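You operate a simulated robot arm through the tools that you are given. There is no shell and no other tool. Be economical: measure what you need, move in short steps, check, and stop when the job is done.

You are at the controls of a simulated two-armed robot. One attempt, no reset.

JOB
Push the white door shut. Put the blue float on top of the small orange reel. Fetch the black cap from the top of the wall bench and set it on the table beside the red clipboard. Take the small shackle on the top of the low cabinet and put it away on the third shelf from the bottom from the top of the steel shelving. Fetch the oil bottle from the top of the low cabinet and stand it on the top of the grey workbench. Take the orange block and put it on the manual. Stack the small can marked "H" from the top of the grey workbench on top of the small can that says "F". Fetch the green cap from the top of the grey workbench and set it on top of the blue spool. Open the right door of the low cabinet. Any order will do. Set down upright: oil bottle.
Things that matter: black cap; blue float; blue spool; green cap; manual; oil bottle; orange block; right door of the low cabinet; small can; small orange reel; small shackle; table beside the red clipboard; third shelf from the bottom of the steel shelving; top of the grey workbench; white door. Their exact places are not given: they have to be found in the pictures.

The check looks at the end state, three seconds after you hand in, the way a careful person would. Anything else that was tipped, shoved, dropped, spilled or broken makes it a failure. A push-on lid holds only when it is set on centred and level and pressed home; a screw cap is set on level and turned clockwise until tight.

ROBOT AND FRAMES
Two 7-joint arms with two-finger parallel grippers on one trunk, on a base that drives. Base frame: it is fixed to the floor where the robot stands at the start and does not move with it; the origin is under the middle of the robot, x ahead of it, y to its left, z up. Lengths are in mm, angles in rad, forces in N, time in s.
The left shoulder is at the start at [50, 177, 1104], the right one opposite. With the tool pointing down near the work surface each hand reaches from about 100 to 640 mm from the robot's upright axis, wherever it stands, measured 20 degrees to its own side. Places, roughly: black cap (4x4x4 cm) [-1100, -800, 900]; blue float (7x7x14 cm) [-700, -700, 900]; blue spool (7x7x5 cm) [-2400, 2100, 900]; green cap (4x4x4 cm) [-2200, 2500, 900]; manual [-5250, 500, 500]; oil bottle [-3000, 1250, 750]; orange block (5x11x4 cm) [-2900, 900, 600]; right door of the low cabinet [-2900, 400, 300]; small can [-2250, 500, 1000]; small orange reel (10x10x6 cm) [-1300, -800, 900]; small shackle (5x7x2 cm) [-2900, 1300, 600]; table beside the red clipboard (17x15 cm) [-4740, -120, 840]; third shelf from the bottom of the steel shelving [-1300, 4500, 800]; top of the grey workbench [-2300, 1400, 800]; white door [600, 200, 1000]. Payload 3.43 kg a hand.
The TCP of each hand is the grasp point between the finger pads, 34 mm short of the fingertips. In the tool frame z runs along the fingers and y along their closing line. The gripper opens to 128 mm. The fingers are 24 mm wide and 12 mm thick; the gripper's body (48 by 130 mm) begins 96 mm behind the TCP.
Orientation is that of the tool frame in the base frame, as a unit quaternion [w, x, y, z]. With the fingers straight down and closing along the base's y, the tool's x points along the base's -x, its y along +y and its z along -z.

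CONTROLS
- The arms move only by the tool play_rows. It takes "left_deltas", "right_deltas" or both (then of equal length, played together; a hand with none holds still); each is a list of rows, each an object of numbers (a shift or turn left out is 0, a gripper value left out holds the last): "claw": the gripper command, from -1 (shut) to 1 (fully open), values between in proportion; "x", "y", "z": the shift along the tool's x, y, z in mm; "wx", "wy", "wz": the turn, a rotation vector about the tool's x, y, z in rad. In form: [{"claw": .., "x": .., "y": .., "z": .., "wx": .., "wy": .., "wz": ..}, ...]. A call has 1 to 8 rows; each row shifts and turns the commanded pose from where the row before left it, along the tool's axes as they then stand. Each row takes 0.2 s and may step no farther than 50 mm and 0.15 rad from the row before; otherwise, or with a gripper value out of range, the whole call is refused. A pose out of reach is approached as far as the arm can. The call stops where the force on the tool passes 40 N (or 10 N more than at its start, if that is more) or the arm is blocked; 0.2 s more then pass. The fingers move at their own pace (about 108 mm/s each) and stop on an object; they squeeze with about 33 N. The grip force told is the motor's: it shows also when the fingers shut on nothing. Time passes only in rows, and 0.2 s behind the last, so rows that do not move let the fingers close. It gives the time, the measured TCP pose, the force on the tool (base axes), the opening and the grip force at its end, in the units of the frame above (readings bear some noise), with the torque about the TCP (base axes, N m) and any sound that the robot's microphone picked up.
- Cameras (640 x 400 px; columns grow to the right, rows downward): "scene" is now at [96.3, -83.7, 1283.7]; the picture's right is [-0.94, -0.35, 0.00], its down [-0.08, 0.22, -0.97] and it looks along [0.34, -0.91, -0.23] (base axes); focal length 214 px, centre (320, 200). "left" rides on the left gripper at [76, 11, -160] in its tool frame; the picture's right is [-0.15, 0.99, 0.00], its down [-0.88, -0.13, -0.46] and it looks along [-0.45, -0.07, 0.89] (tool axes); focal length 234 px, centre (320, 200). "right" rides on the right gripper at [76, -11, -160] in its tool frame; the picture's right is [0.15, 0.99, 0.00], its down [-0.88, 0.13, -0.46] and it looks along [-0.45, 0.07, 0.89] (tool axes); focal length 234 px, centre (320, 200).
- capture(camera): a new picture of that camera. The clock stands still meanwhile.
- lift_body(by): slides the trunk up (or, below 0, down) by that many mm; the arms and the scene camera ride with it, the base frame stays. It gives what a move gives, with no picture.
- drive_base(legs): drives the robot by 1 to 6 legs, each [ahead, turn to the left] in mm and rad, along the robot's own axes; the way and the turn of a leg run together, so that a leg with both is an arc; at most 1500 mm and 3.142 rad a leg. The arms and the cameras ride along, it lands a little off, and it stops where it bumps. It gives what a move gives.
- head_to(pan, tilt): turns the head with the scene camera to pan (to the left, within 1.396 rad either way) and tilt (down, from -0.506 to 1.204), counted from straight ahead of the robot. It gives what a move gives.
- pixel_to_xyz(camera, pixels): for up to 12 pixels [column, row] of the newest picture of that camera ("zoom" is the newest enlarged one), the place [x, y, z] in the base frame of the surface seen there, good to about 3 mm, but the place of the scene camera against the robot may be out by one fixed shift of up to 25 mm in any direction. The clock stands still meanwhile.
- zoom(camera, box): a new picture of the part [left, top, right, bottom] of that camera's present view, enlarged. The clock stands still meanwhile.
- job_done(): hands the job in; it is judged then, once.

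Go step by step. Measure first, check grasps and placings, and put right what went wrong. The budget is 322 turns and 200 pictures, counting those below and the enlarged ones. Unless the task says otherwise, let go and move clear before handing in, and close with one line.

The tools are called after "Request:" by a JSON object that holds its "method" and its "body". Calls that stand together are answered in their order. play_rows: Moves the arms, as the interface text tells. Its arguments: {"type":"object","properties":{"left_deltas":{"type":"array"},"right_deltas":{"type":"array"}},"required":[]} The other tools are called the same way: lift_body (by) slides the trunk up or down; drive_base (legs) drives the base; head_to (pan, tilt) turns the head that bears the scene camera; capture (camera) takes a picture; pixel_to_xyz (camera, pixels) gives the place of the surface under pixels of a picture; zoom (camera, box) takes an enlarged picture of a part of a camera's view; job_done () hands the job in.

At the start:

```text
clock: 0.0
left_position: [440.8, -51.0, 1221.0]
left_tool_rot: [0.001, -0.009, 1.0, -0.01]
left_wrist_force: [-0.2, 0.8, -0.4]
left_moment: [0.0, -0.03, -0.01]
left_grip_width: 127.7
left_grasp_force: 0.0
right_position: [271.7, -346.4, 1192.9]
right_tool_rot: [0.0, 0.0, 1.0, 0.0]
right_wrist_force: [0.4, 0.8, -0.7]
right_moment: [0.01, -0.01, 0.02]
right_grip_width: 127.8
right_grasp_force: 0.1
trunk travel left (down, up): [-275.0, 126.0]
robot x, y, heading: [3.0, -2.2, 0.0]
head pan, tilt: [-1.213, 0.236]
```

scene: 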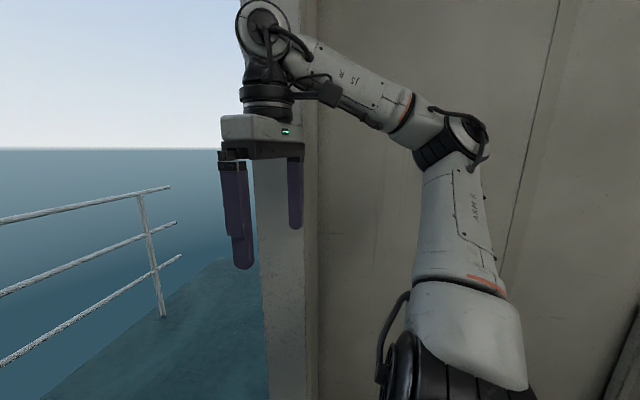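
right: 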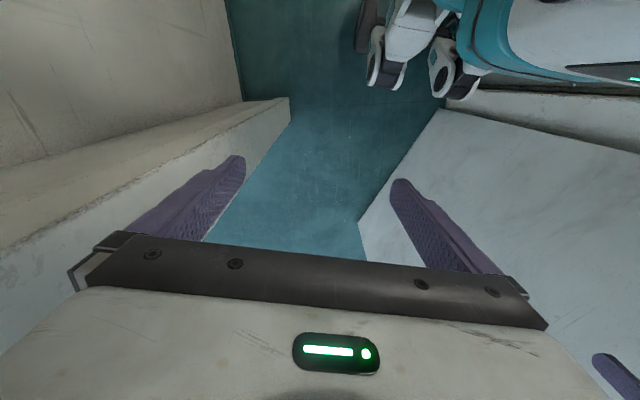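
left: 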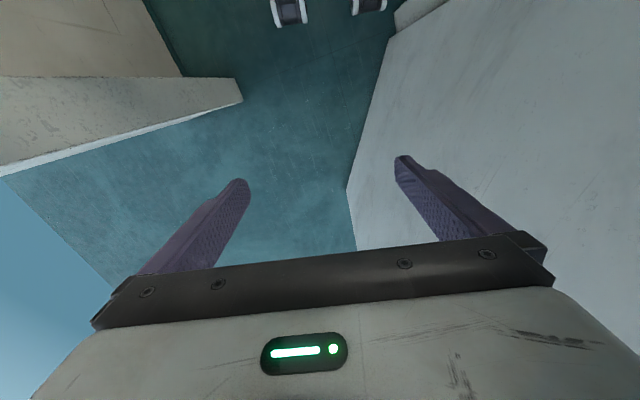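

The scene picture only shows the right arm and a railing beyond a doorway. I'll turn the head to look ahead for the white door.

Request:
{"method": "head_to", "body": {"pan": 0.3, "tilt": 0.3}}

Request:
{"method": "capture", "body": {"camera": "scene"}}

```text
clock: 1.6
left_position: [442.9, -50.0, 1221.6]
left_tool_rot: [0.001, -0.01, 1.0, -0.011]
left_wrist_force: [-0.5, -0.8, 0.3]
left_moment: [0.01, 0.0, 0.01]
left_grip_width: 128.0
left_grasp_force: 0.0
right_position: [272.1, -346.2, 1192.9]
right_tool_rot: [0.001, 0.0, 1.0, -0.001]
right_wrist_force: [-1.0, 0.8, -0.3]
right_moment: [0.03, 0.0, 0.02]
right_grip_width: 128.0
right_grasp_force: 0.0
trunk travel left (down, up): [-275.0, 126.0]
robot x, y, heading: [-0.9, -0.4, -0.006]
head pan, tilt: [0.3, 0.3]
```

```text
196 pictures are left
```

scene: 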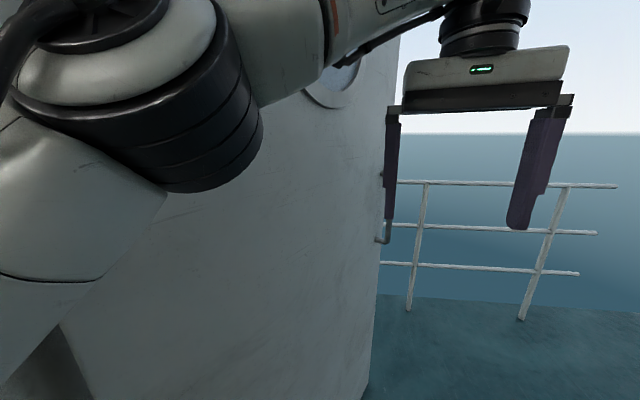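

The door's face fills the left half, with its free edge and handle near (382,235). I'll measure the face, edge and deck and look at it from other angles.

Request:
{"method": "pixel_to_xyz", "body": {"camera": "scene", "pixels": [[370, 300], [300, 300], [200, 300], [120, 300], [384, 235], [340, 90], [360, 390], [500, 350], [280, 200], [60, 340], [395, 60]]}}

Request:
{"method": "head_to", "body": {"pan": 1.2, "tilt": 0.3}}

Request:
{"method": "capture", "body": {"camera": "scene"}}

Request:
{"method": "head_to", "body": {"pan": -0.5, "tilt": 0.5}}

Request:
{"method": "capture", "body": {"camera": "scene"}}

```text
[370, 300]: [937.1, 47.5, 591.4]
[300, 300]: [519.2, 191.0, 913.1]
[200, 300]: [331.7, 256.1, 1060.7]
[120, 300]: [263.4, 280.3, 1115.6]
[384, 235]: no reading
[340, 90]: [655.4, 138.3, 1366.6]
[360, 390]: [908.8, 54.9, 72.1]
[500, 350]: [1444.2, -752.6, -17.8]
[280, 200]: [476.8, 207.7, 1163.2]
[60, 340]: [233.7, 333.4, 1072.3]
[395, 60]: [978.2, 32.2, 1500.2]
```

```text
clock: 2.8
left_position: [441.8, -51.0, 1222.3]
left_tool_rot: [0.002, -0.009, 1.0, -0.011]
left_wrist_force: [-0.9, 0.2, 0.6]
left_moment: [0.0, -0.01, -0.01]
left_grip_width: 128.1
left_grasp_force: 0.1
right_position: [272.5, -346.5, 1192.2]
right_tool_rot: [-0.001, 0.0, 1.0, 0.0]
right_wrist_force: [1.1, -0.4, -0.3]
right_moment: [0.01, -0.05, 0.02]
right_grip_width: 128.1
right_grasp_force: 0.0
trunk travel left (down, up): [-275.0, 126.0]
robot x, y, heading: [-1.4, -1.5, 0.0]
head pan, tilt: [1.201, 0.3]
```

```text
195 pictures are left
```

scene: 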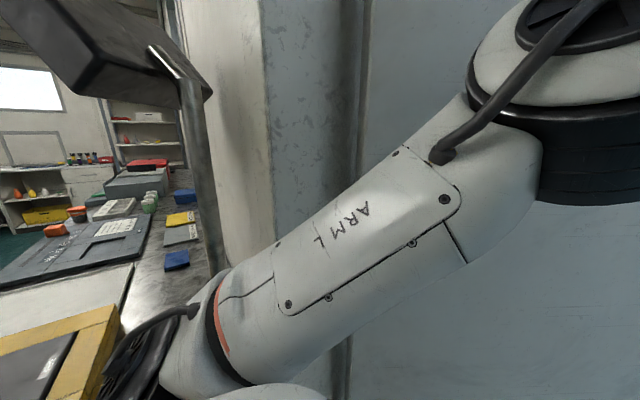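

```text
clock: 4.5
left_position: [442.6, -51.4, 1222.0]
left_tool_rot: [0.001, -0.009, 1.0, -0.01]
left_wrist_force: [0.7, -0.2, 0.3]
left_moment: [-0.02, 0.01, -0.01]
left_grip_width: 128.0
left_grasp_force: 0.1
right_position: [271.3, -346.2, 1192.0]
right_tool_rot: [0.001, 0.0, 1.0, 0.0]
right_wrist_force: [1.3, -0.1, -0.1]
right_moment: [-0.02, 0.01, 0.0]
right_grip_width: 127.8
right_grasp_force: 0.1
trunk travel left (down, up): [-275.0, 126.0]
robot x, y, heading: [1.4, -3.2, 0.002]
head pan, tilt: [-0.499, 0.499]
```

```text
194 pictures are left
```

scene: 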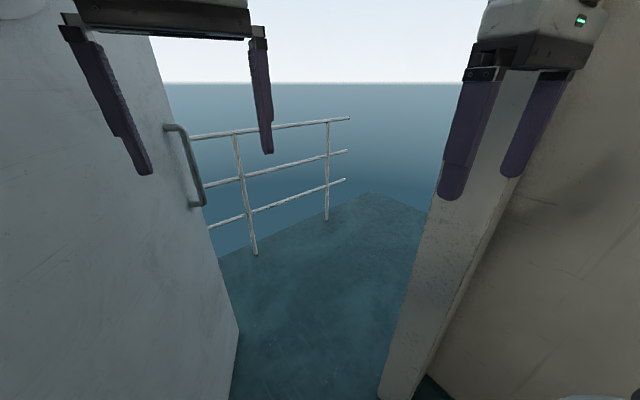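

The right jamb shows at about (450,230), and the door's free edge and handle near (190,170). I'll measure the jamb, handle and edges.

Request:
{"method": "pixel_to_xyz", "body": {"camera": "scene", "pixels": [[235, 340], [232, 390], [170, 130], [203, 190], [193, 207], [200, 300], [120, 300], [420, 300], [400, 385], [440, 330], [500, 250], [420, 390]]}}

Request:
{"method": "head_to", "body": {"pan": -1.39, "tilt": 0.6}}

Request:
{"method": "capture", "body": {"camera": "scene"}}

Request:
{"method": "head_to", "body": {"pan": 1.39, "tilt": 0.7}}

Request:
{"method": "capture", "body": {"camera": "scene"}}

```text
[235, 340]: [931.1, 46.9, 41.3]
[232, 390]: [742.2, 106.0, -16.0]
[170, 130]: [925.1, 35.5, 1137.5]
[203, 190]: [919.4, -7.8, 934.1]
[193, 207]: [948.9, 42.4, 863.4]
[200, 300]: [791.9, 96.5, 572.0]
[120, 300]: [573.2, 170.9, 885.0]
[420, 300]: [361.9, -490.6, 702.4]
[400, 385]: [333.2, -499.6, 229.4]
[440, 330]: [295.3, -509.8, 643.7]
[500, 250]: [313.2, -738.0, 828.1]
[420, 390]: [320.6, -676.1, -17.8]
```

```text
clock: 5.7
left_position: [442.0, -51.6, 1222.2]
left_tool_rot: [0.001, -0.009, 1.0, -0.01]
left_wrist_force: [0.3, -0.6, -0.4]
left_moment: [-0.02, 0.0, 0.0]
left_grip_width: 127.9
left_grasp_force: 0.1
right_position: [271.6, -346.8, 1191.9]
right_tool_rot: [-0.001, 0.0, 1.0, 0.0]
right_wrist_force: [-0.3, -0.2, -0.1]
right_moment: [-0.01, 0.03, 0.0]
right_grip_width: 127.9
right_grasp_force: 0.0
trunk travel left (down, up): [-275.0, 126.0]
robot x, y, heading: [2.6, -1.8, -0.0]
head pan, tilt: [-1.389, 0.6]
```

```text
193 pictures are left
```

scene: 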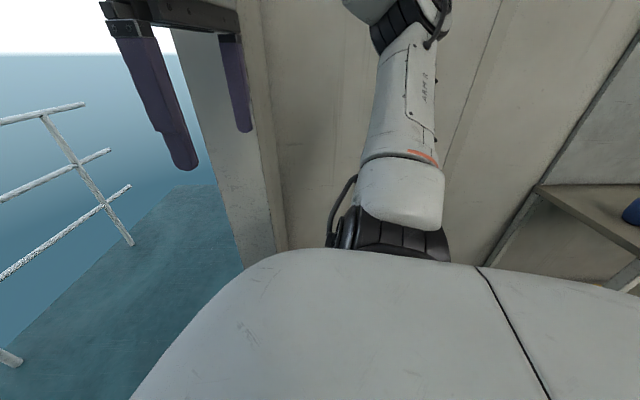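

```text
clock: 8.2
left_position: [441.1, -51.1, 1220.9]
left_tool_rot: [0.001, -0.009, 1.0, -0.01]
left_wrist_force: [0.2, -0.6, 0.2]
left_moment: [-0.02, 0.0, 0.02]
left_grip_width: 127.9
left_grasp_force: 0.2
right_position: [271.8, -346.5, 1192.7]
right_tool_rot: [0.0, 0.0, 1.0, 0.0]
right_wrist_force: [0.2, 0.3, 0.0]
right_moment: [0.02, -0.02, 0.0]
right_grip_width: 128.0
right_grasp_force: 0.1
trunk travel left (down, up): [-275.0, 126.0]
robot x, y, heading: [0.2, 0.4, -0.004]
head pan, tilt: [1.389, 0.7]
```

```text
192 pictures are left
```

scene: 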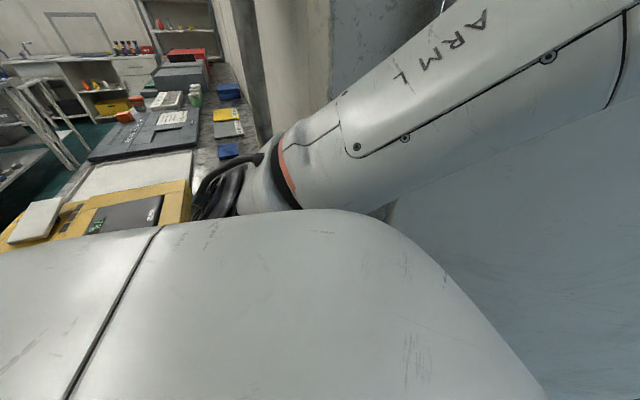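

The doorway spans y from about -490 (jamb) to +285 (hinge), and the door opens outward, so it has to be pulled by its vertical handle at about (920,-8). I'll first calibrate the scene camera against the known gripper poses.

Request:
{"method": "head_to", "body": {"pan": -0.5, "tilt": 0.25}}

Request:
{"method": "capture", "body": {"camera": "scene"}}

```text
clock: 10.0
left_position: [443.2, -51.2, 1222.8]
left_tool_rot: [0.002, -0.009, 1.0, -0.01]
left_wrist_force: [-0.1, 0.4, 0.3]
left_moment: [0.02, -0.03, 0.03]
left_grip_width: 128.0
left_grasp_force: 0.1
right_position: [271.7, -346.6, 1193.3]
right_tool_rot: [0.001, 0.001, 1.0, -0.001]
right_wrist_force: [0.6, -1.0, -0.7]
right_moment: [-0.03, 0.04, -0.01]
right_grip_width: 128.3
right_grasp_force: 0.1
trunk travel left (down, up): [-275.0, 126.0]
robot x, y, heading: [-0.3, -1.1, 0.0]
head pan, tilt: [-0.499, 0.25]
```

```text
191 pictures are left
```

scene: 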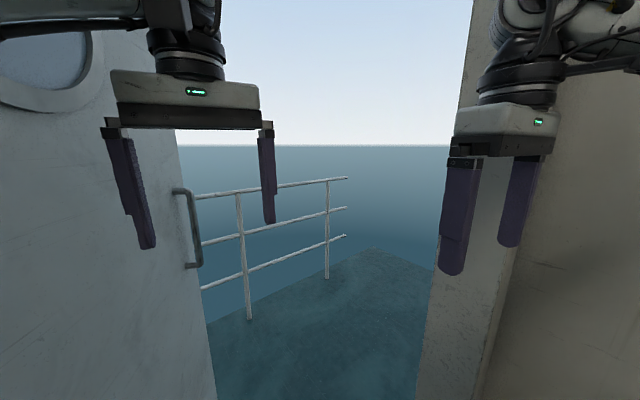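

Request:
{"method": "pixel_to_xyz", "body": {"camera": "scene", "pixels": [[148, 240], [147, 247], [269, 218], [451, 268], [453, 272], [509, 242], [193, 210], [193, 240], [192, 260], [186, 265], [175, 190], [160, 220]]}}

Request:
{"method": "zoom", "body": {"camera": "scene", "box": [120, 160, 240, 280]}}

```text
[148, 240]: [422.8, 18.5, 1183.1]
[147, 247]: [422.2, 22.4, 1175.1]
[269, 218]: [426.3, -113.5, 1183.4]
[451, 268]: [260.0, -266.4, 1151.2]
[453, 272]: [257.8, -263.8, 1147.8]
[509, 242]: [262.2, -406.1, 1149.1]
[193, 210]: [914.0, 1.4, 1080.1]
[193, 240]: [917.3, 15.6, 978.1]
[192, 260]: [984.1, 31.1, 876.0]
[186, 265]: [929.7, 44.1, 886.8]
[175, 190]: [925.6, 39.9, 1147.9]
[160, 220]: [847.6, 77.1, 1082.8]
```

```text
3.33 times, centred on (180, 220) of scene
```

zoom: 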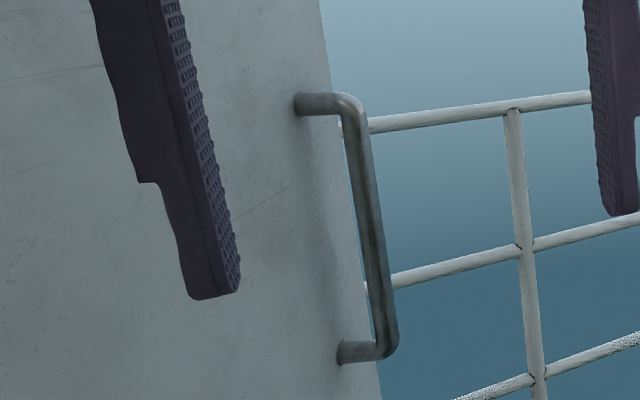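

The grippers read about 11 mm low and 5 mm left in the scene camera. I'll measure the handle bar precisely in the enlarged picture, around (370,200).

Request:
{"method": "pixel_to_xyz", "body": {"camera": "zoom", "pixels": [[360, 150], [368, 200], [376, 250], [384, 300], [385, 330], [315, 103], [345, 352], [300, 200], [200, 340], [350, 300]]}}

Request:
{"method": "drive_base", "body": {"legs": [[200, 0]]}}

```text
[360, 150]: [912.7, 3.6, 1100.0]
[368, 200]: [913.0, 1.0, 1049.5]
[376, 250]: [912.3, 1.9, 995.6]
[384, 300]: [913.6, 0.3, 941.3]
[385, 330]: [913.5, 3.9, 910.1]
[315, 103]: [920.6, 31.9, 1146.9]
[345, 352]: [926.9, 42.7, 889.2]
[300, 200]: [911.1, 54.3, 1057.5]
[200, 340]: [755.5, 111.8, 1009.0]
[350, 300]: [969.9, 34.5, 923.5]
```

```text
clock: 11.6
left_position: [635.0, -61.7, 1220.9]
left_tool_rot: [0.003, -0.006, 1.0, -0.005]
left_wrist_force: [-0.2, -0.1, -0.3]
left_moment: [0.05, 0.04, 0.0]
left_grip_width: 128.1
left_grasp_force: 0.1
right_position: [463.7, -355.9, 1190.4]
right_tool_rot: [0.001, 0.003, 1.0, 0.004]
right_wrist_force: [0.5, 0.6, 0.7]
right_moment: [0.03, 0.03, -0.01]
right_grip_width: 128.1
right_grasp_force: 0.1
trunk travel left (down, up): [-275.0, 126.0]
robot x, y, heading: [194.4, -2.2, -0.004]
head pan, tilt: [-0.499, 0.25]
```

The handle bar is at about (918,-3, 1020) with a 35 mm gap to the door. I'll lift the left hand out of the way, and turn the right hand to point forward.

Request:
{"method": "play_rows", "body": {"left_deltas": [{"x": 37, "y": 15, "z": -36}, {"x": 37, "y": 15, "z": -36}, {"x": 37, "y": 15, "z": -36}, {"x": 37, "y": 15, "z": -36}, {"x": 37, "y": 15, "z": -36}, {}, {}, {}], "right_deltas": [{"x": -25, "z": 20, "y": 5, "wy": -0.15}, {"x": -21.7, "z": 23.5, "y": 5, "wy": -0.15}, {"x": -18, "z": 26.5, "y": 5, "wy": -0.15}, {"x": -13.8, "z": 28.9, "y": 5, "wy": -0.15}, {"x": -9.3, "z": 30.6, "y": 5, "wy": -0.15}, {"x": -4.7, "z": 31.7, "y": 5, "wy": -0.15}, {"x": 0, "z": 32, "y": 5, "wy": -0.15}, {"x": 4.9, "z": 31.6, "y": 5, "wy": -0.15}]}}

```text
refused: row 1 steps farther than a row can; nothing moved
```

The left step was over 50 mm; I'll shorten it.

Request:
{"method": "play_rows", "body": {"left_deltas": [{"x": 32, "y": 12, "z": -34}, {"x": 32, "y": 12, "z": -34}, {"x": 32, "y": 12, "z": -34}, {"x": 32, "y": 12, "z": -34}, {"x": 32, "y": 12, "z": -34}, {}, {}, {}], "right_deltas": [{"x": -25, "z": 20, "y": 5, "wy": -0.15}, {"x": -21.7, "z": 23.5, "y": 5, "wy": -0.15}, {"x": -18, "z": 26.5, "y": 5, "wy": -0.15}, {"x": -13.8, "z": 28.9, "y": 5, "wy": -0.15}, {"x": -9.3, "z": 30.6, "y": 5, "wy": -0.15}, {"x": -4.7, "z": 31.7, "y": 5, "wy": -0.15}, {"x": 0, "z": 32, "y": 5, "wy": -0.15}, {"x": 4.9, "z": 31.6, "y": 5, "wy": -0.15}]}}

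```text
clock: 13.1
left_position: [511.0, -6.7, 1310.5]
left_tool_rot: [0.006, -0.006, 1.0, -0.007]
left_wrist_force: [-0.1, -0.4, 1.2]
left_moment: [-0.06, -0.02, 0.01]
left_grip_width: 127.6
left_grasp_force: 0.0
left hand out of reach, approached as far as the arm can: row 3, 4, 5
right_position: [599.6, -336.9, 1103.1]
right_tool_rot: [0.453, -0.018, 0.889, -0.069]
right_wrist_force: [-0.2, 0.3, 0.0]
right_moment: [0.03, -0.04, 0.06]
right_grip_width: 128.0
right_grasp_force: 0.0
right hand out of reach, approached as far as the arm can: row 7
trunk travel left (down, up): [-275.0, 126.0]
robot x, y, heading: [197.1, -1.2, -0.021]
head pan, tilt: [-0.499, 0.25]
stopped in row 7 (right hand): the arm was blocked; the commanded pose is now the measured one
```

The right hand got blocked after turning about 0.94 rad. I'll look to see why.

Request:
{"method": "head_to", "body": {"pan": -0.9, "tilt": 0.4}}

Request:
{"method": "capture", "body": {"camera": "scene"}}

Request:
{"method": "capture", "body": {"camera": "right"}}

```text
clock: 13.9
left_position: [509.6, -6.3, 1312.7]
left_tool_rot: [0.007, -0.005, 1.0, -0.008]
left_wrist_force: [0.9, 0.4, 0.2]
left_moment: [0.0, 0.04, 0.01]
left_grip_width: 128.1
left_grasp_force: 0.1
right_position: [597.4, -337.6, 1102.5]
right_tool_rot: [0.452, -0.017, 0.889, -0.068]
right_wrist_force: [-0.1, -0.9, -0.1]
right_moment: [-0.01, -0.03, -0.01]
right_grip_width: 127.6
right_grasp_force: 0.1
trunk travel left (down, up): [-275.0, 126.0]
robot x, y, heading: [193.8, -2.0, -0.032]
head pan, tilt: [-0.901, 0.4]
```

```text
189 pictures are left
```

scene: 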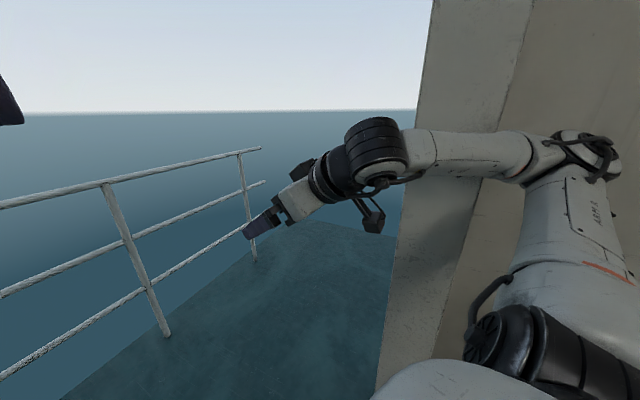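

```text
188 pictures are left
```

right: 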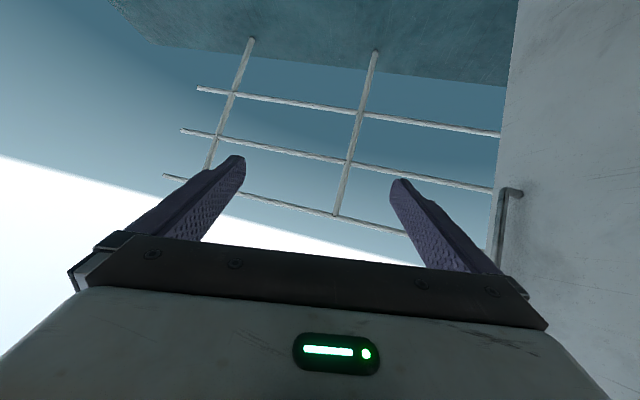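

The right elbow seems to be against the wall by the jamb. I'll bring the hand left to free it and continue the turn.

Request:
{"method": "play_rows", "body": {"right_deltas": [{"y": 45}, {"y": 45}, {"y": 30, "x": 2, "z": 15, "wy": -0.12}, {"y": 30, "x": 2, "z": 15, "wy": -0.12}, {"y": 20, "x": 2, "z": 15, "wy": -0.12}, {"y": 20, "x": 2, "z": 15, "wy": -0.12}, {"y": 20, "x": 2, "z": 15, "wy": -0.12}]}}

```text
clock: 15.5
left_position: [521.4, -8.2, 1310.0]
left_tool_rot: [0.001, -0.004, 1.0, -0.007]
left_wrist_force: [-0.6, -0.2, -0.9]
left_moment: [0.0, 0.01, 0.0]
left_grip_width: 127.9
left_grasp_force: 0.1
right_position: [699.8, -147.3, 1090.4]
right_tool_rot: [0.685, -0.03, 0.726, -0.055]
right_wrist_force: [-0.6, -0.7, -0.1]
right_moment: [0.0, -0.01, 0.01]
right_grip_width: 127.9
right_grasp_force: 0.1
right hand out of reach, approached as far as the arm can: row 2, 3, 4, 7
trunk travel left (down, up): [-275.0, 126.0]
robot x, y, heading: [194.8, -1.5, -0.017]
head pan, tilt: [-0.901, 0.4]
```

The hand now points ahead at (700,-147,1090). I'll narrow the gripper to 60 mm and check the view.

Request:
{"method": "play_rows", "body": {"right_deltas": [{"claw": -0.06, "wy": -0.06, "x": 20}, {"x": 20}, {"x": 20}]}}

Request:
{"method": "head_to", "body": {"pan": -0.2, "tilt": 0.4}}

Request:
{"method": "capture", "body": {"camera": "scene"}}

Request:
{"method": "capture", "body": {"camera": "right"}}

```text
clock: 16.3
left_position: [521.5, -7.8, 1309.7]
left_tool_rot: [0.002, -0.004, 1.0, -0.007]
left_wrist_force: [-0.4, -0.5, 0.6]
left_moment: [0.04, -0.04, -0.01]
left_grip_width: 128.1
left_grasp_force: 0.1
right_position: [684.3, -162.0, 1115.5]
right_tool_rot: [0.709, -0.031, 0.703, -0.056]
right_wrist_force: [0.3, 0.7, 0.3]
right_moment: [0.0, 0.03, 0.01]
right_grip_width: 60.1
right_grasp_force: 0.1
right hand out of reach, approached as far as the arm can: row 1, 2, 3
trunk travel left (down, up): [-275.0, 126.0]
robot x, y, heading: [191.7, -3.5, -0.021]
head pan, tilt: [-0.901, 0.4]
```

```text
clock: 17.4
left_position: [521.5, -7.4, 1309.7]
left_tool_rot: [0.001, -0.004, 1.0, -0.008]
left_wrist_force: [0.1, -0.4, -0.5]
left_moment: [-0.01, -0.02, 0.0]
left_grip_width: 128.0
left_grasp_force: 0.1
right_position: [685.1, -161.8, 1115.4]
right_tool_rot: [0.709, -0.033, 0.703, -0.054]
right_wrist_force: [0.1, 0.3, 0.2]
right_moment: [0.0, 0.01, -0.02]
right_grip_width: 60.2
right_grasp_force: 0.2
trunk travel left (down, up): [-275.0, 126.0]
robot x, y, heading: [197.2, -3.9, -0.022]
head pan, tilt: [-0.201, 0.4]
```

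```text
187 pictures are left
```

scene: 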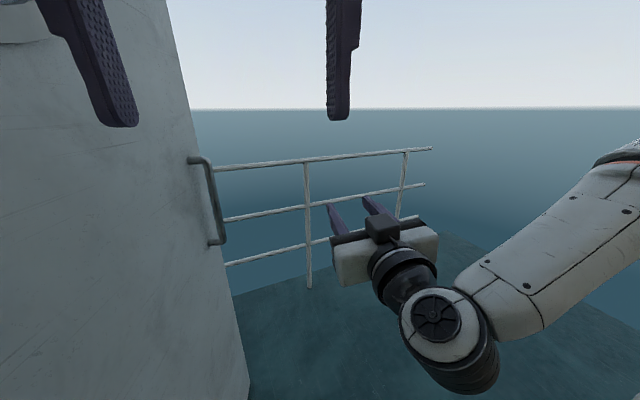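

```text
186 pictures are left
```

right: 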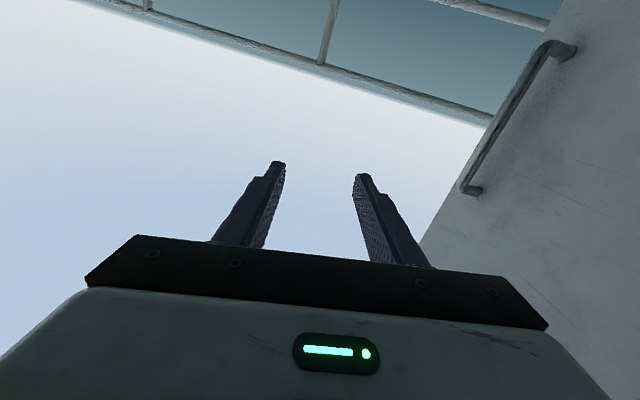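

The hand got stuck short of the commanded pose (685,-162,1115), so the base should move nearer. First I'll check the left arm's clearance to the door.

Request:
{"method": "head_to", "body": {"pan": 0.8, "tilt": 0.2}}

Request:
{"method": "capture", "body": {"camera": "scene"}}

```text
clock: 18.7
left_position: [522.3, -8.2, 1309.1]
left_tool_rot: [0.001, -0.004, 1.0, -0.007]
left_wrist_force: [-0.8, 0.0, -0.3]
left_moment: [0.0, 0.0, 0.01]
left_grip_width: 128.0
left_grasp_force: 0.0
right_position: [684.1, -162.3, 1115.1]
right_tool_rot: [0.709, -0.031, 0.703, -0.056]
right_wrist_force: [0.8, -0.1, 0.4]
right_moment: [0.01, -0.03, 0.0]
right_grip_width: 60.2
right_grasp_force: 0.0
trunk travel left (down, up): [-275.0, 126.0]
robot x, y, heading: [194.4, 0.5, -0.02]
head pan, tilt: [0.799, 0.201]
```

```text
185 pictures are left
```

scene: 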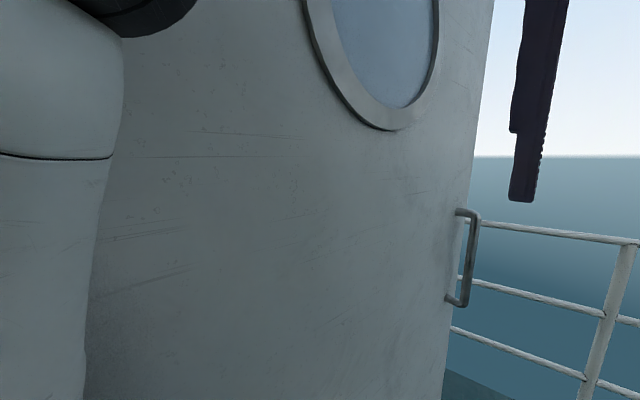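

I'll measure the left arm and door at the left of this picture.

Request:
{"method": "pixel_to_xyz", "body": {"camera": "scene", "pixels": [[60, 100], [60, 250], [160, 15], [115, 100], [110, 300], [200, 100], [150, 200], [95, 350]]}}

```text
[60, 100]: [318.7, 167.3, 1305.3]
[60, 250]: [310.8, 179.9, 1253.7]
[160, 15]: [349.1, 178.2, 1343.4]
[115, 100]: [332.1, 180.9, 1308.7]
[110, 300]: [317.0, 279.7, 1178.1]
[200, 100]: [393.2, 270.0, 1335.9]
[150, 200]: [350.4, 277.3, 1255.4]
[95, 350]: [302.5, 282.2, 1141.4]
```

The door face now reads y≈270 at x=393, so the door may have moved. I'll measure the handle again in this picture.

Request:
{"method": "pixel_to_xyz", "body": {"camera": "scene", "pixels": [[471, 240], [468, 270], [440, 340], [300, 300], [250, 250], [448, 300], [480, 100]]}}

```text
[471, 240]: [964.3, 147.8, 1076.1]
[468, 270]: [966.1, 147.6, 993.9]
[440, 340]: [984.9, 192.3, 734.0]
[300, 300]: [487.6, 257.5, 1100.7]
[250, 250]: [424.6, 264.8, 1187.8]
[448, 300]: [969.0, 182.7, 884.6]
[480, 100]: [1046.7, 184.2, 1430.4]
```

The door has been nudged wider open, with the handle now near (969,143), which gives more room. I'll drive ahead about 200 mm with a slight shift right.

Request:
{"method": "drive_base", "body": {"legs": [[110, -0.3], [110, 0.3]]}}

Request:
{"method": "head_to", "body": {"pan": 0.1, "tilt": 0.4}}

Request:
{"method": "capture", "body": {"camera": "scene"}}

```text
clock: 19.8
left_position: [592.9, -74.0, 1309.5]
left_tool_rot: [-0.002, 0.089, 0.996, -0.009]
left_wrist_force: [0.8, -0.7, -0.2]
left_moment: [-0.01, 0.02, -0.03]
left_grip_width: 128.3
left_grasp_force: 0.1
right_position: [724.2, -245.5, 1109.0]
right_tool_rot: [0.695, 0.022, 0.709, -0.119]
right_wrist_force: [-0.1, 0.2, -0.1]
right_moment: [0.03, 0.03, 0.0]
right_grip_width: 60.2
right_grasp_force: 0.1
trunk travel left (down, up): [-275.0, 126.0]
robot x, y, heading: [268.2, -6.9, -0.198]
head pan, tilt: [0.799, 0.201]
stopped in leg 1: the robot was blocked; the commanded pose is now the measured one
```

```text
clock: 20.9
left_position: [595.1, -73.0, 1307.5]
left_tool_rot: [-0.003, 0.089, 0.996, -0.009]
left_wrist_force: [0.5, -0.3, -0.1]
left_moment: [0.01, 0.01, 0.0]
left_grip_width: 128.1
left_grasp_force: 0.1
right_position: [725.1, -246.9, 1106.9]
right_tool_rot: [0.695, 0.023, 0.709, -0.119]
right_wrist_force: [-0.2, -0.8, -0.9]
right_moment: [0.0, -0.02, 0.0]
right_grip_width: 60.3
right_grasp_force: 0.0
trunk travel left (down, up): [-275.0, 126.0]
robot x, y, heading: [268.6, -7.6, -0.2]
head pan, tilt: [0.099, 0.4]
```

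```text
184 pictures are left
```

scene: 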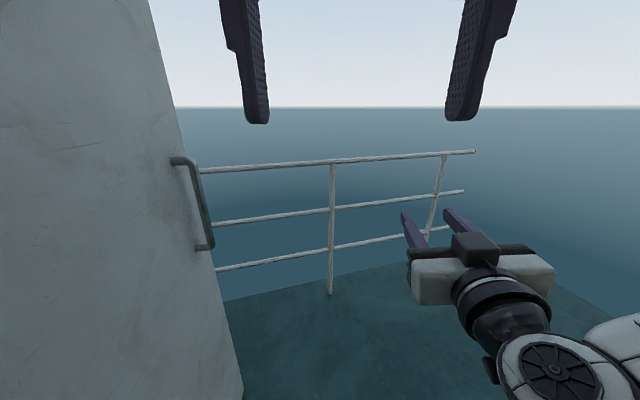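

The base was blocked at x=268. I'll look to the right to see what touches.

Request:
{"method": "head_to", "body": {"pan": -1.1, "tilt": 0.5}}

Request:
{"method": "capture", "body": {"camera": "scene"}}

Request:
{"method": "head_to", "body": {"pan": 1.2, "tilt": 0.5}}

Request:
{"method": "capture", "body": {"camera": "scene"}}

```text
clock: 22.3
left_position: [594.4, -74.1, 1308.4]
left_tool_rot: [-0.004, 0.089, 0.996, -0.009]
left_wrist_force: [-0.8, 0.0, -0.2]
left_moment: [-0.04, 0.0, 0.0]
left_grip_width: 128.0
left_grasp_force: 0.0
right_position: [724.9, -247.8, 1108.4]
right_tool_rot: [0.694, 0.022, 0.709, -0.12]
right_wrist_force: [-0.4, 0.2, 1.2]
right_moment: [0.01, -0.02, 0.02]
right_grip_width: 60.1
right_grasp_force: 0.0
trunk travel left (down, up): [-275.0, 126.0]
robot x, y, heading: [266.2, -9.0, -0.202]
head pan, tilt: [-1.1, 0.499]
```

```text
183 pictures are left
```

scene: 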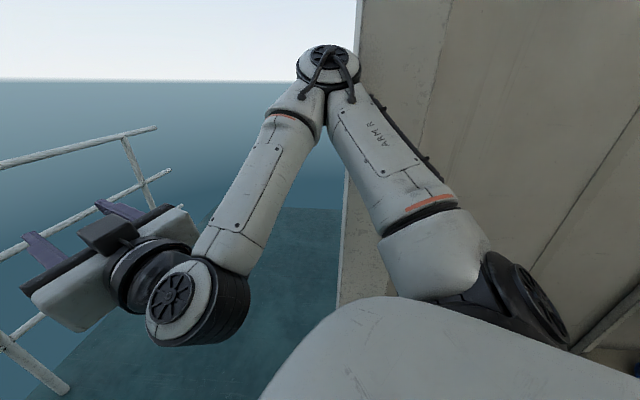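

```text
clock: 24.4
left_position: [595.9, -69.7, 1312.0]
left_tool_rot: [-0.003, 0.087, 0.996, -0.016]
left_wrist_force: [-0.3, 0.6, -0.2]
left_moment: [0.01, 0.01, 0.01]
left_grip_width: 127.6
left_grasp_force: 0.1
right_position: [725.6, -248.0, 1108.5]
right_tool_rot: [0.694, 0.022, 0.709, -0.121]
right_wrist_force: [-0.9, 0.0, -1.0]
right_moment: [0.0, -0.01, 0.01]
right_grip_width: 60.3
right_grasp_force: 0.0
trunk travel left (down, up): [-275.0, 126.0]
robot x, y, heading: [266.5, -6.2, -0.201]
head pan, tilt: [1.201, 0.499]
```

```text
182 pictures are left
```

scene: 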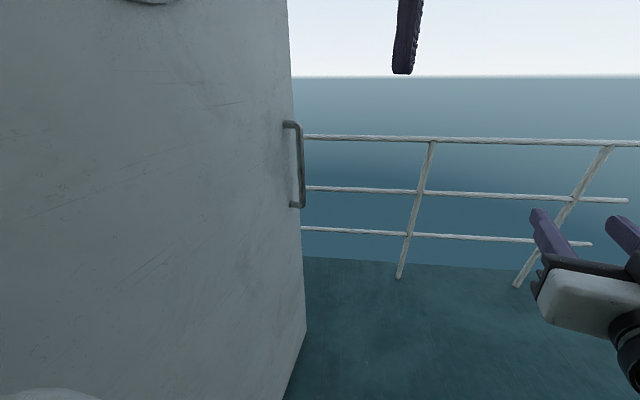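

The right elbow is at the jamb, and the handle now appears at (300,165) far to the left, so the door swung wider. I'll measure it.

Request:
{"method": "pixel_to_xyz", "body": {"camera": "scene", "pixels": [[301, 165], [302, 180], [300, 300], [293, 206], [200, 200], [100, 200], [30, 200], [340, 280]]}}

```text
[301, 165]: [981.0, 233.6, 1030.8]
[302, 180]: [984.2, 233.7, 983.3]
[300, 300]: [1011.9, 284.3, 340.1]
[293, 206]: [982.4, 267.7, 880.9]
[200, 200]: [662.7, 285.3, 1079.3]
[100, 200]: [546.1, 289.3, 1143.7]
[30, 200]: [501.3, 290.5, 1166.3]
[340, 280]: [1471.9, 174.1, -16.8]
```

The door now stands straight out (handle about (985,230)) and swings easily. I'll turn the robot left to face the handle, which also frees the right elbow from the jamb.

Request:
{"method": "drive_base", "body": {"legs": [[0, 0.45]]}}

Request:
{"method": "head_to", "body": {"pan": 0.0, "tilt": 0.4}}

Request:
{"method": "capture", "body": {"camera": "scene"}}

```text
clock: 26.1
left_position: [581.0, 76.8, 1313.9]
left_tool_rot: [0.005, -0.137, 0.991, -0.015]
left_wrist_force: [0.3, 0.2, 0.7]
left_moment: [0.01, -0.01, -0.01]
left_grip_width: 128.1
left_grasp_force: 0.0
right_position: [777.1, -26.3, 1113.0]
right_tool_rot: [0.707, -0.135, 0.693, 0.038]
right_wrist_force: [-0.3, 0.3, 0.2]
right_moment: [-0.01, -0.01, -0.02]
right_grip_width: 60.4
right_grasp_force: 0.1
trunk travel left (down, up): [-275.0, 126.0]
robot x, y, heading: [268.3, -6.9, 0.247]
head pan, tilt: [1.201, 0.499]
```

```text
clock: 27.5
left_position: [581.9, 74.5, 1313.5]
left_tool_rot: [0.004, -0.137, 0.99, -0.015]
left_wrist_force: [0.1, 0.7, 0.7]
left_moment: [-0.02, 0.0, 0.02]
left_grip_width: 128.0
left_grasp_force: 0.0
right_position: [778.6, -27.9, 1113.6]
right_tool_rot: [0.707, -0.134, 0.693, 0.039]
right_wrist_force: [-0.3, -0.3, -0.3]
right_moment: [0.0, -0.01, 0.0]
right_grip_width: 60.3
right_grasp_force: 0.0
trunk travel left (down, up): [-275.0, 126.0]
robot x, y, heading: [267.3, -8.7, 0.248]
head pan, tilt: [0.0, 0.4]
```

```text
181 pictures are left
```

scene: 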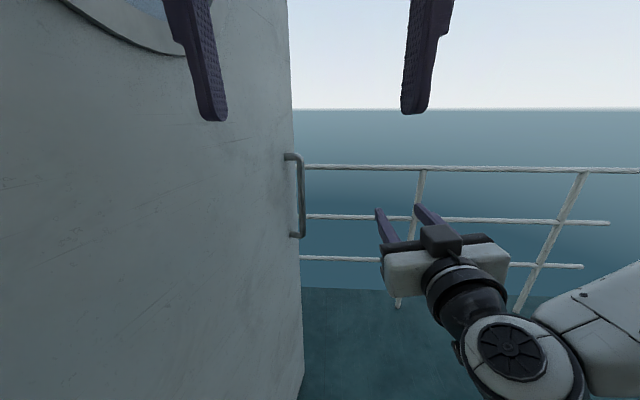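

The handle is at (303,200) and the right fingers at (385,225) and (430,215). I'll measure both the handle and the fingertips.

Request:
{"method": "pixel_to_xyz", "body": {"camera": "scene", "pixels": [[302, 180], [303, 200], [303, 220], [295, 236], [379, 212], [385, 230], [418, 208], [260, 250], [200, 250]]}}

Request:
{"method": "play_rows", "body": {"right_deltas": [{"wz": 0.136, "x": 40}, {"x": 40, "y": 30}, {"y": 40}, {"y": 40}]}}

```text
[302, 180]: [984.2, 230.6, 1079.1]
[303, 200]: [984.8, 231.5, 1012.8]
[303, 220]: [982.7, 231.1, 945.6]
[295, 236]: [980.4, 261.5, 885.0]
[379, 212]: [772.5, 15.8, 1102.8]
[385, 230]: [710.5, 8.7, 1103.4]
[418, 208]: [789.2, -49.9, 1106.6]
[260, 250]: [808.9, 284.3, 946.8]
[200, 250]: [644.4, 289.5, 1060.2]
```

```text
clock: 28.5
left_position: [581.6, 76.7, 1313.7]
left_tool_rot: [0.004, -0.137, 0.99, -0.016]
left_wrist_force: [0.3, 0.4, -0.1]
left_moment: [0.0, -0.02, 0.02]
left_grip_width: 128.2
left_grasp_force: 0.1
right_position: [765.4, 7.1, 1133.7]
right_tool_rot: [0.701, -0.088, 0.702, 0.087]
right_wrist_force: [-0.5, 0.2, -0.5]
right_moment: [-0.02, 0.0, 0.01]
right_grip_width: 60.1
right_grasp_force: 0.0
right hand out of reach, approached as far as the arm can: row 1, 2, 3, 4
trunk travel left (down, up): [-275.0, 126.0]
robot x, y, heading: [264.9, -7.5, 0.248]
head pan, tilt: [0.0, 0.4]
```

Hand horizontal at shoulder height is near a wrist limit, so I'll lower the trunk instead of the hand.

Request:
{"method": "lift_body", "body": {"by": -130}}

Request:
{"method": "play_rows", "body": {"right_deltas": [{"z": 20, "y": 20}, {"z": 20, "y": 20}, {"z": 20, "y": 20}]}}

```text
clock: 30.1
left_position: [581.2, 75.9, 1184.4]
left_tool_rot: [0.004, -0.137, 0.99, -0.015]
left_wrist_force: [-0.4, 0.0, 0.1]
left_moment: [0.0, 0.02, 0.02]
left_grip_width: 128.1
left_grasp_force: 0.1
right_position: [765.5, 6.3, 1004.1]
right_tool_rot: [0.702, -0.087, 0.702, 0.086]
right_wrist_force: [-0.2, 0.2, 1.1]
right_moment: [0.02, 0.01, 0.01]
right_grip_width: 59.9
right_grasp_force: 0.0
trunk travel left (down, up): [-145.0, 256.0]
robot x, y, heading: [269.2, -10.6, 0.251]
head pan, tilt: [0.0, 0.4]
```

```text
clock: 30.9
left_position: [582.1, 76.8, 1183.9]
left_tool_rot: [0.003, -0.136, 0.991, -0.015]
left_wrist_force: [0.6, -0.3, -0.7]
left_moment: [0.0, -0.02, -0.01]
left_grip_width: 128.2
left_grasp_force: 0.0
right_position: [822.7, 27.7, 1019.9]
right_tool_rot: [0.7, -0.088, 0.704, 0.087]
right_wrist_force: [-0.5, -0.4, -0.1]
right_moment: [-0.03, 0.02, 0.01]
right_grip_width: 60.3
right_grasp_force: 0.1
right hand out of reach, approached as far as the arm can: row 1, 2, 3
trunk travel left (down, up): [-145.0, 256.0]
robot x, y, heading: [267.8, -7.7, 0.243]
head pan, tilt: [0.0, 0.4]
```

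The arm hits a wrist limit sideways, so I'll bring the left hand inward and turn the base a bit more to the left.

Request:
{"method": "play_rows", "body": {"left_deltas": [{"y": -40}, {"y": -40}, {"y": -40}]}}

Request:
{"method": "drive_base", "body": {"legs": [[0, 0.25]]}}

Request:
{"method": "capture", "body": {"camera": "scene"}}

```text
clock: 31.7
left_position: [605.4, -9.2, 1167.9]
left_tool_rot: [0.008, -0.148, 0.988, -0.037]
left_wrist_force: [-0.7, 0.7, 0.7]
left_moment: [0.0, 0.02, -0.01]
left_grip_width: 128.1
left_grasp_force: 0.1
left hand out of reach, approached as far as the arm can: row 1, 2, 3
right_position: [822.7, 28.6, 1020.7]
right_tool_rot: [0.7, -0.088, 0.703, 0.087]
right_wrist_force: [0.6, 0.4, -0.3]
right_moment: [-0.05, 0.0, 0.0]
right_grip_width: 60.2
right_grasp_force: 0.0
trunk travel left (down, up): [-145.0, 256.0]
robot x, y, heading: [263.2, -9.8, 0.247]
head pan, tilt: [0.0, 0.4]
```

```text
clock: 33.0
left_position: [594.2, 74.5, 1166.0]
left_tool_rot: [0.013, -0.268, 0.963, -0.035]
left_wrist_force: [0.4, 0.0, -0.3]
left_moment: [-0.01, 0.0, -0.02]
left_grip_width: 127.6
left_grasp_force: 0.1
right_position: [795.9, 165.3, 1019.8]
right_tool_rot: [0.684, -0.176, 0.687, 0.173]
right_wrist_force: [-0.5, 0.1, 0.0]
right_moment: [0.04, 0.02, -0.01]
right_grip_width: 60.1
right_grasp_force: 0.1
trunk travel left (down, up): [-145.0, 256.0]
robot x, y, heading: [264.3, -8.5, 0.501]
head pan, tilt: [0.0, 0.4]
```

```text
180 pictures are left
```

scene: 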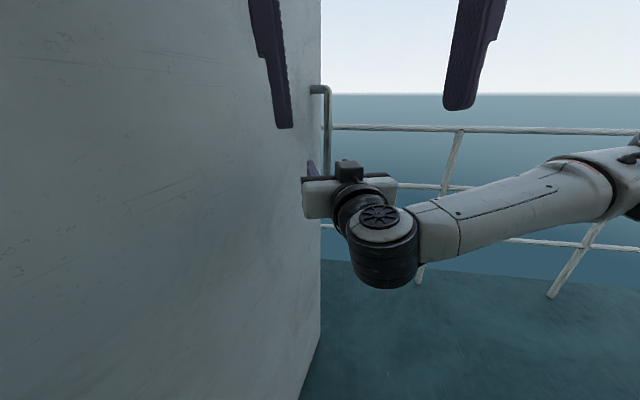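

The right hand is level with the handle at 200 mm and 39 mm too far left. I'll move forward 160 and right about 40.

Request:
{"method": "play_rows", "body": {"right_deltas": [{"z": 35, "y": -12}, {"z": 40, "y": -12}, {"z": 40, "y": -10}, {"z": 25, "y": -5}]}}

Request:
{"method": "capture", "body": {"camera": "right"}}

Request:
{"method": "capture", "body": {"camera": "scene"}}

```text
clock: 34.0
left_position: [593.1, 78.3, 1169.5]
left_tool_rot: [0.014, -0.27, 0.962, -0.041]
left_wrist_force: [0.4, -0.7, -0.9]
left_moment: [-0.03, -0.01, 0.02]
left_grip_width: 127.6
left_grasp_force: 0.0
right_position: [936.4, 187.8, 1034.9]
right_tool_rot: [0.681, -0.176, 0.689, 0.173]
right_wrist_force: [-0.5, -0.5, 0.1]
right_moment: [-0.01, 0.01, 0.02]
right_grip_width: 60.3
right_grasp_force: 0.0
right hand out of reach, approached as far as the arm can: row 3, 4
trunk travel left (down, up): [-145.0, 256.0]
robot x, y, heading: [269.2, -12.1, 0.496]
head pan, tilt: [0.0, 0.4]
```

```text
179 pictures are left
```

right: 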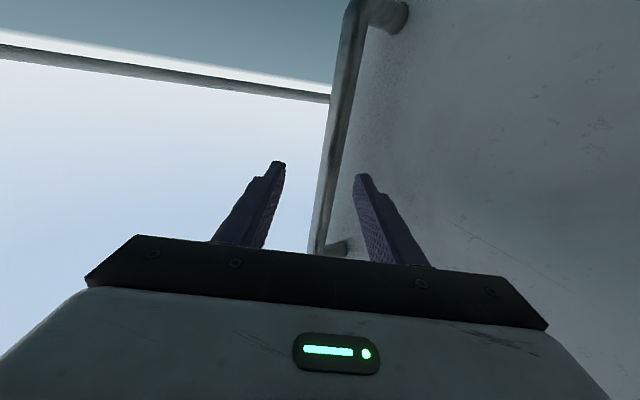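

```text
178 pictures are left
```

scene: 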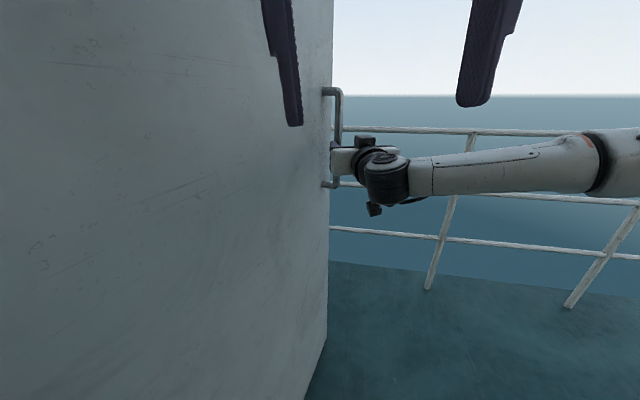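

The fingers straddle the bar in the hand picture; about 60 mm more forward is needed. The arm is at its limit, so I'll edge the base ahead.

Request:
{"method": "drive_base", "body": {"legs": [[55, 0]]}}

Request:
{"method": "capture", "body": {"camera": "right"}}

```text
clock: 34.9
left_position: [639.9, 91.7, 1169.7]
left_tool_rot: [0.018, -0.269, 0.962, -0.035]
left_wrist_force: [0.4, -0.1, 0.4]
left_moment: [-0.02, 0.01, -0.01]
left_grip_width: 127.7
left_grasp_force: 0.0
right_position: [982.6, 205.2, 1038.5]
right_tool_rot: [0.682, -0.172, 0.688, 0.177]
right_wrist_force: [0.6, 0.5, 0.0]
right_moment: [-0.03, 0.01, 0.0]
right_grip_width: 60.0
right_grasp_force: 0.1
trunk travel left (down, up): [-145.0, 256.0]
robot x, y, heading: [317.2, 17.9, 0.494]
head pan, tilt: [0.0, 0.4]
```

```text
177 pictures are left
```

right: 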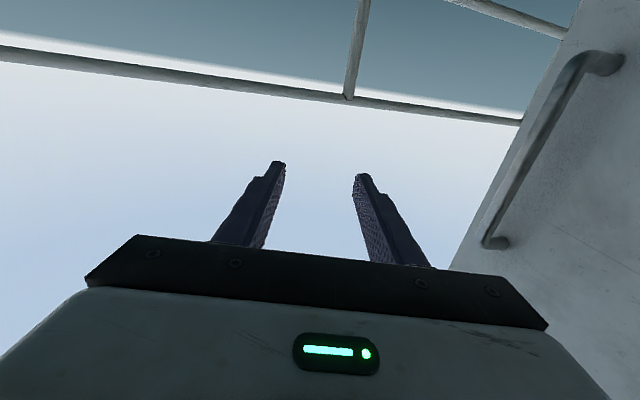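

The door swung away again; the bar is now right of the fingers in the hand picture at (530,160). I'll measure it there.

Request:
{"method": "pixel_to_xyz", "body": {"camera": "right", "pixels": [[535, 140], [515, 180], [495, 220], [600, 60], [580, 200], [550, 250], [590, 330]]}}

Request:
{"method": "head_to", "body": {"pan": 0.8, "tilt": 0.5}}

Request:
{"method": "capture", "body": {"camera": "scene"}}

```text
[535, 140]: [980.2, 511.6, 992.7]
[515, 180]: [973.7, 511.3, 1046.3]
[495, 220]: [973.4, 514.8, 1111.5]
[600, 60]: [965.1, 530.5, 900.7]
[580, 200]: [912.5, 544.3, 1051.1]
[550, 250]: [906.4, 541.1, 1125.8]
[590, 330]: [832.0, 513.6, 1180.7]
```

```text
clock: 36.0
left_position: [639.8, 97.4, 1176.1]
left_tool_rot: [0.019, -0.272, 0.961, -0.04]
left_wrist_force: [0.2, 0.6, 0.4]
left_moment: [-0.02, 0.02, 0.0]
left_grip_width: 127.8
left_grasp_force: 0.0
right_position: [982.4, 204.3, 1038.9]
right_tool_rot: [0.683, -0.171, 0.689, 0.176]
right_wrist_force: [0.3, 0.0, 0.1]
right_moment: [-0.03, 0.01, 0.0]
right_grip_width: 60.0
right_grasp_force: 0.0
trunk travel left (down, up): [-145.0, 256.0]
robot x, y, heading: [315.3, 16.8, 0.494]
head pan, tilt: [0.799, 0.499]
```

```text
176 pictures are left
```

scene: 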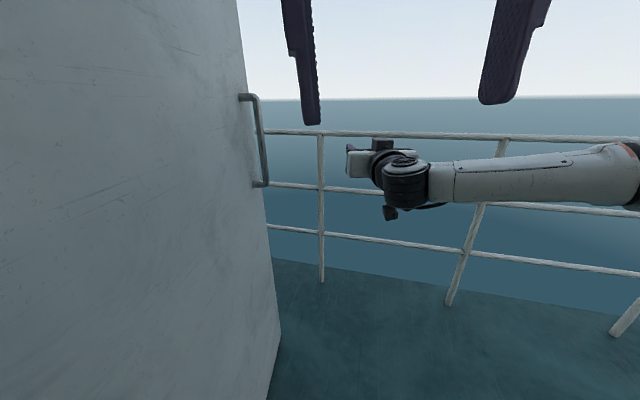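

The robot's left side keeps pushing the light door open (handle now at (975,511)). I'll back into the room and instead use the left arm, stretched straight forward, so first I drive back.

Request:
{"method": "drive_base", "body": {"legs": [[-150, 0], [-180, -0.49]]}}

Request:
{"method": "head_to", "body": {"pan": 0.2, "tilt": 0.4}}

Request:
{"method": "capture", "body": {"camera": "scene"}}

```text
clock: 39.0
left_position: [344.2, -134.8, 1186.4]
left_tool_rot: [0.01, -0.044, 0.996, -0.079]
left_wrist_force: [0.7, 0.6, -0.2]
left_moment: [-0.03, 0.08, -0.04]
left_grip_width: 128.1
left_grasp_force: 0.1
right_position: [673.2, -146.1, 1050.9]
right_tool_rot: [0.704, -0.071, 0.707, 0.018]
right_wrist_force: [0.3, -0.7, 0.6]
right_moment: [-0.01, 0.02, 0.04]
right_grip_width: 60.4
right_grasp_force: 0.0
trunk travel left (down, up): [-145.0, 256.0]
robot x, y, heading: [12.7, -91.7, 0.037]
head pan, tilt: [0.799, 0.499]
stopped in leg 2: the robot was blocked; the commanded pose is now the measured one
```

```text
clock: 40.0
left_position: [341.1, -134.0, 1186.4]
left_tool_rot: [0.01, -0.043, 0.996, -0.081]
left_wrist_force: [0.4, 0.3, -0.1]
left_moment: [0.0, -0.02, 0.01]
left_grip_width: 127.9
left_grasp_force: 0.0
right_position: [673.5, -145.8, 1046.4]
right_tool_rot: [0.701, -0.075, 0.709, 0.019]
right_wrist_force: [1.3, -0.2, 0.1]
right_moment: [-0.02, 0.0, -0.01]
right_grip_width: 60.2
right_grasp_force: 0.0
trunk travel left (down, up): [-145.0, 256.0]
robot x, y, heading: [11.6, -92.2, 0.034]
head pan, tilt: [0.201, 0.4]
```

```text
175 pictures are left
```

scene: 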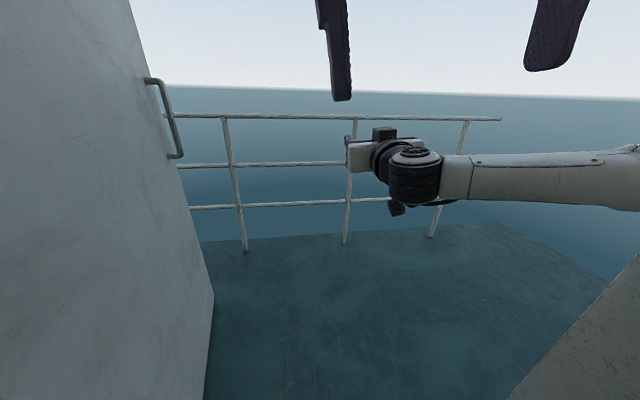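

The base stopped at (12,-92); the right elbow may be caught on the jamb. I'll look right.

Request:
{"method": "head_to", "body": {"pan": -0.8, "tilt": 0.4}}

Request:
{"method": "capture", "body": {"camera": "scene"}}

```text
clock: 41.2
left_position: [343.4, -140.8, 1178.5]
left_tool_rot: [0.008, -0.041, 0.997, -0.071]
left_wrist_force: [-1.6, -0.5, -1.3]
left_moment: [0.06, -0.05, 0.02]
left_grip_width: 128.3
left_grasp_force: 0.1
right_position: [679.4, -153.6, 1028.7]
right_tool_rot: [0.695, -0.065, 0.716, 0.016]
right_wrist_force: [1.5, -1.5, -3.6]
right_moment: [0.06, -0.48, 0.17]
right_grip_width: 60.4
right_grasp_force: 0.1
trunk travel left (down, up): [-145.0, 256.0]
robot x, y, heading: [8.8, -87.9, 0.03]
head pan, tilt: [-0.799, 0.4]
```

```text
174 pictures are left
```

scene: 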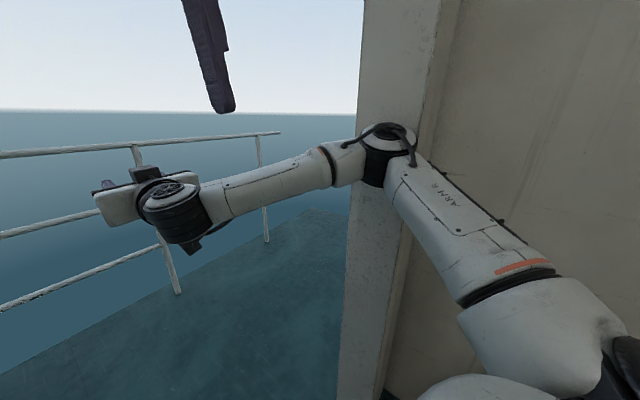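

The elbow rests on the jamb. I'll pull the right hand left and back, and turn it down again.

Request:
{"method": "play_rows", "body": {"right_deltas": [{"y": 40}, {"y": 40}, {"z": -30, "wy": 0.12}, {"z": -30, "wy": 0.15}, {"z": -30, "wy": 0.15}, {"z": -30, "wy": 0.15}, {"z": -20, "wy": 0.15}, {"z": -20, "wy": 0.15}]}}

Request:
{"method": "capture", "body": {"camera": "scene"}}

```text
clock: 42.5
left_position: [345.0, -145.9, 1191.7]
left_tool_rot: [0.012, -0.037, 0.995, -0.087]
left_wrist_force: [0.3, -0.7, 1.6]
left_moment: [-0.33, 0.06, -0.1]
left_grip_width: 128.0
left_grasp_force: 0.0
right_position: [598.8, -153.9, 1028.0]
right_tool_rot: [0.529, -0.084, 0.844, -0.003]
right_wrist_force: [1.0, -1.4, 0.3]
right_moment: [0.01, 0.05, 0.04]
right_grip_width: 60.2
right_grasp_force: 0.0
right hand out of reach, approached as far as the arm can: row 1, 2
trunk travel left (down, up): [-145.0, 256.0]
robot x, y, heading: [12.9, -89.5, 0.048]
head pan, tilt: [-0.799, 0.4]
stopped in row 6 (left hand): the force on the tool passed its limit at 62 N (the readings are from after the stop); the commanded pose is now the measured one
```

```text
173 pictures are left
```

scene: 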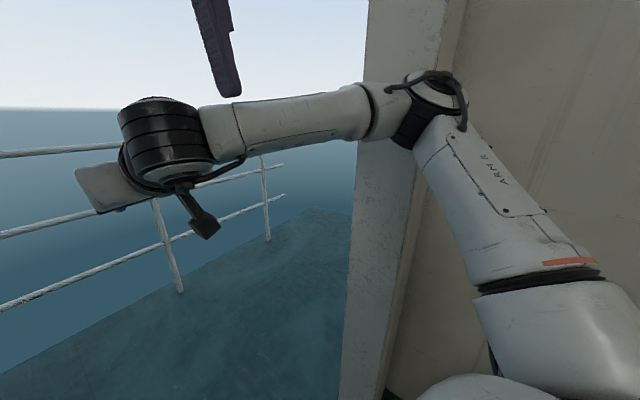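

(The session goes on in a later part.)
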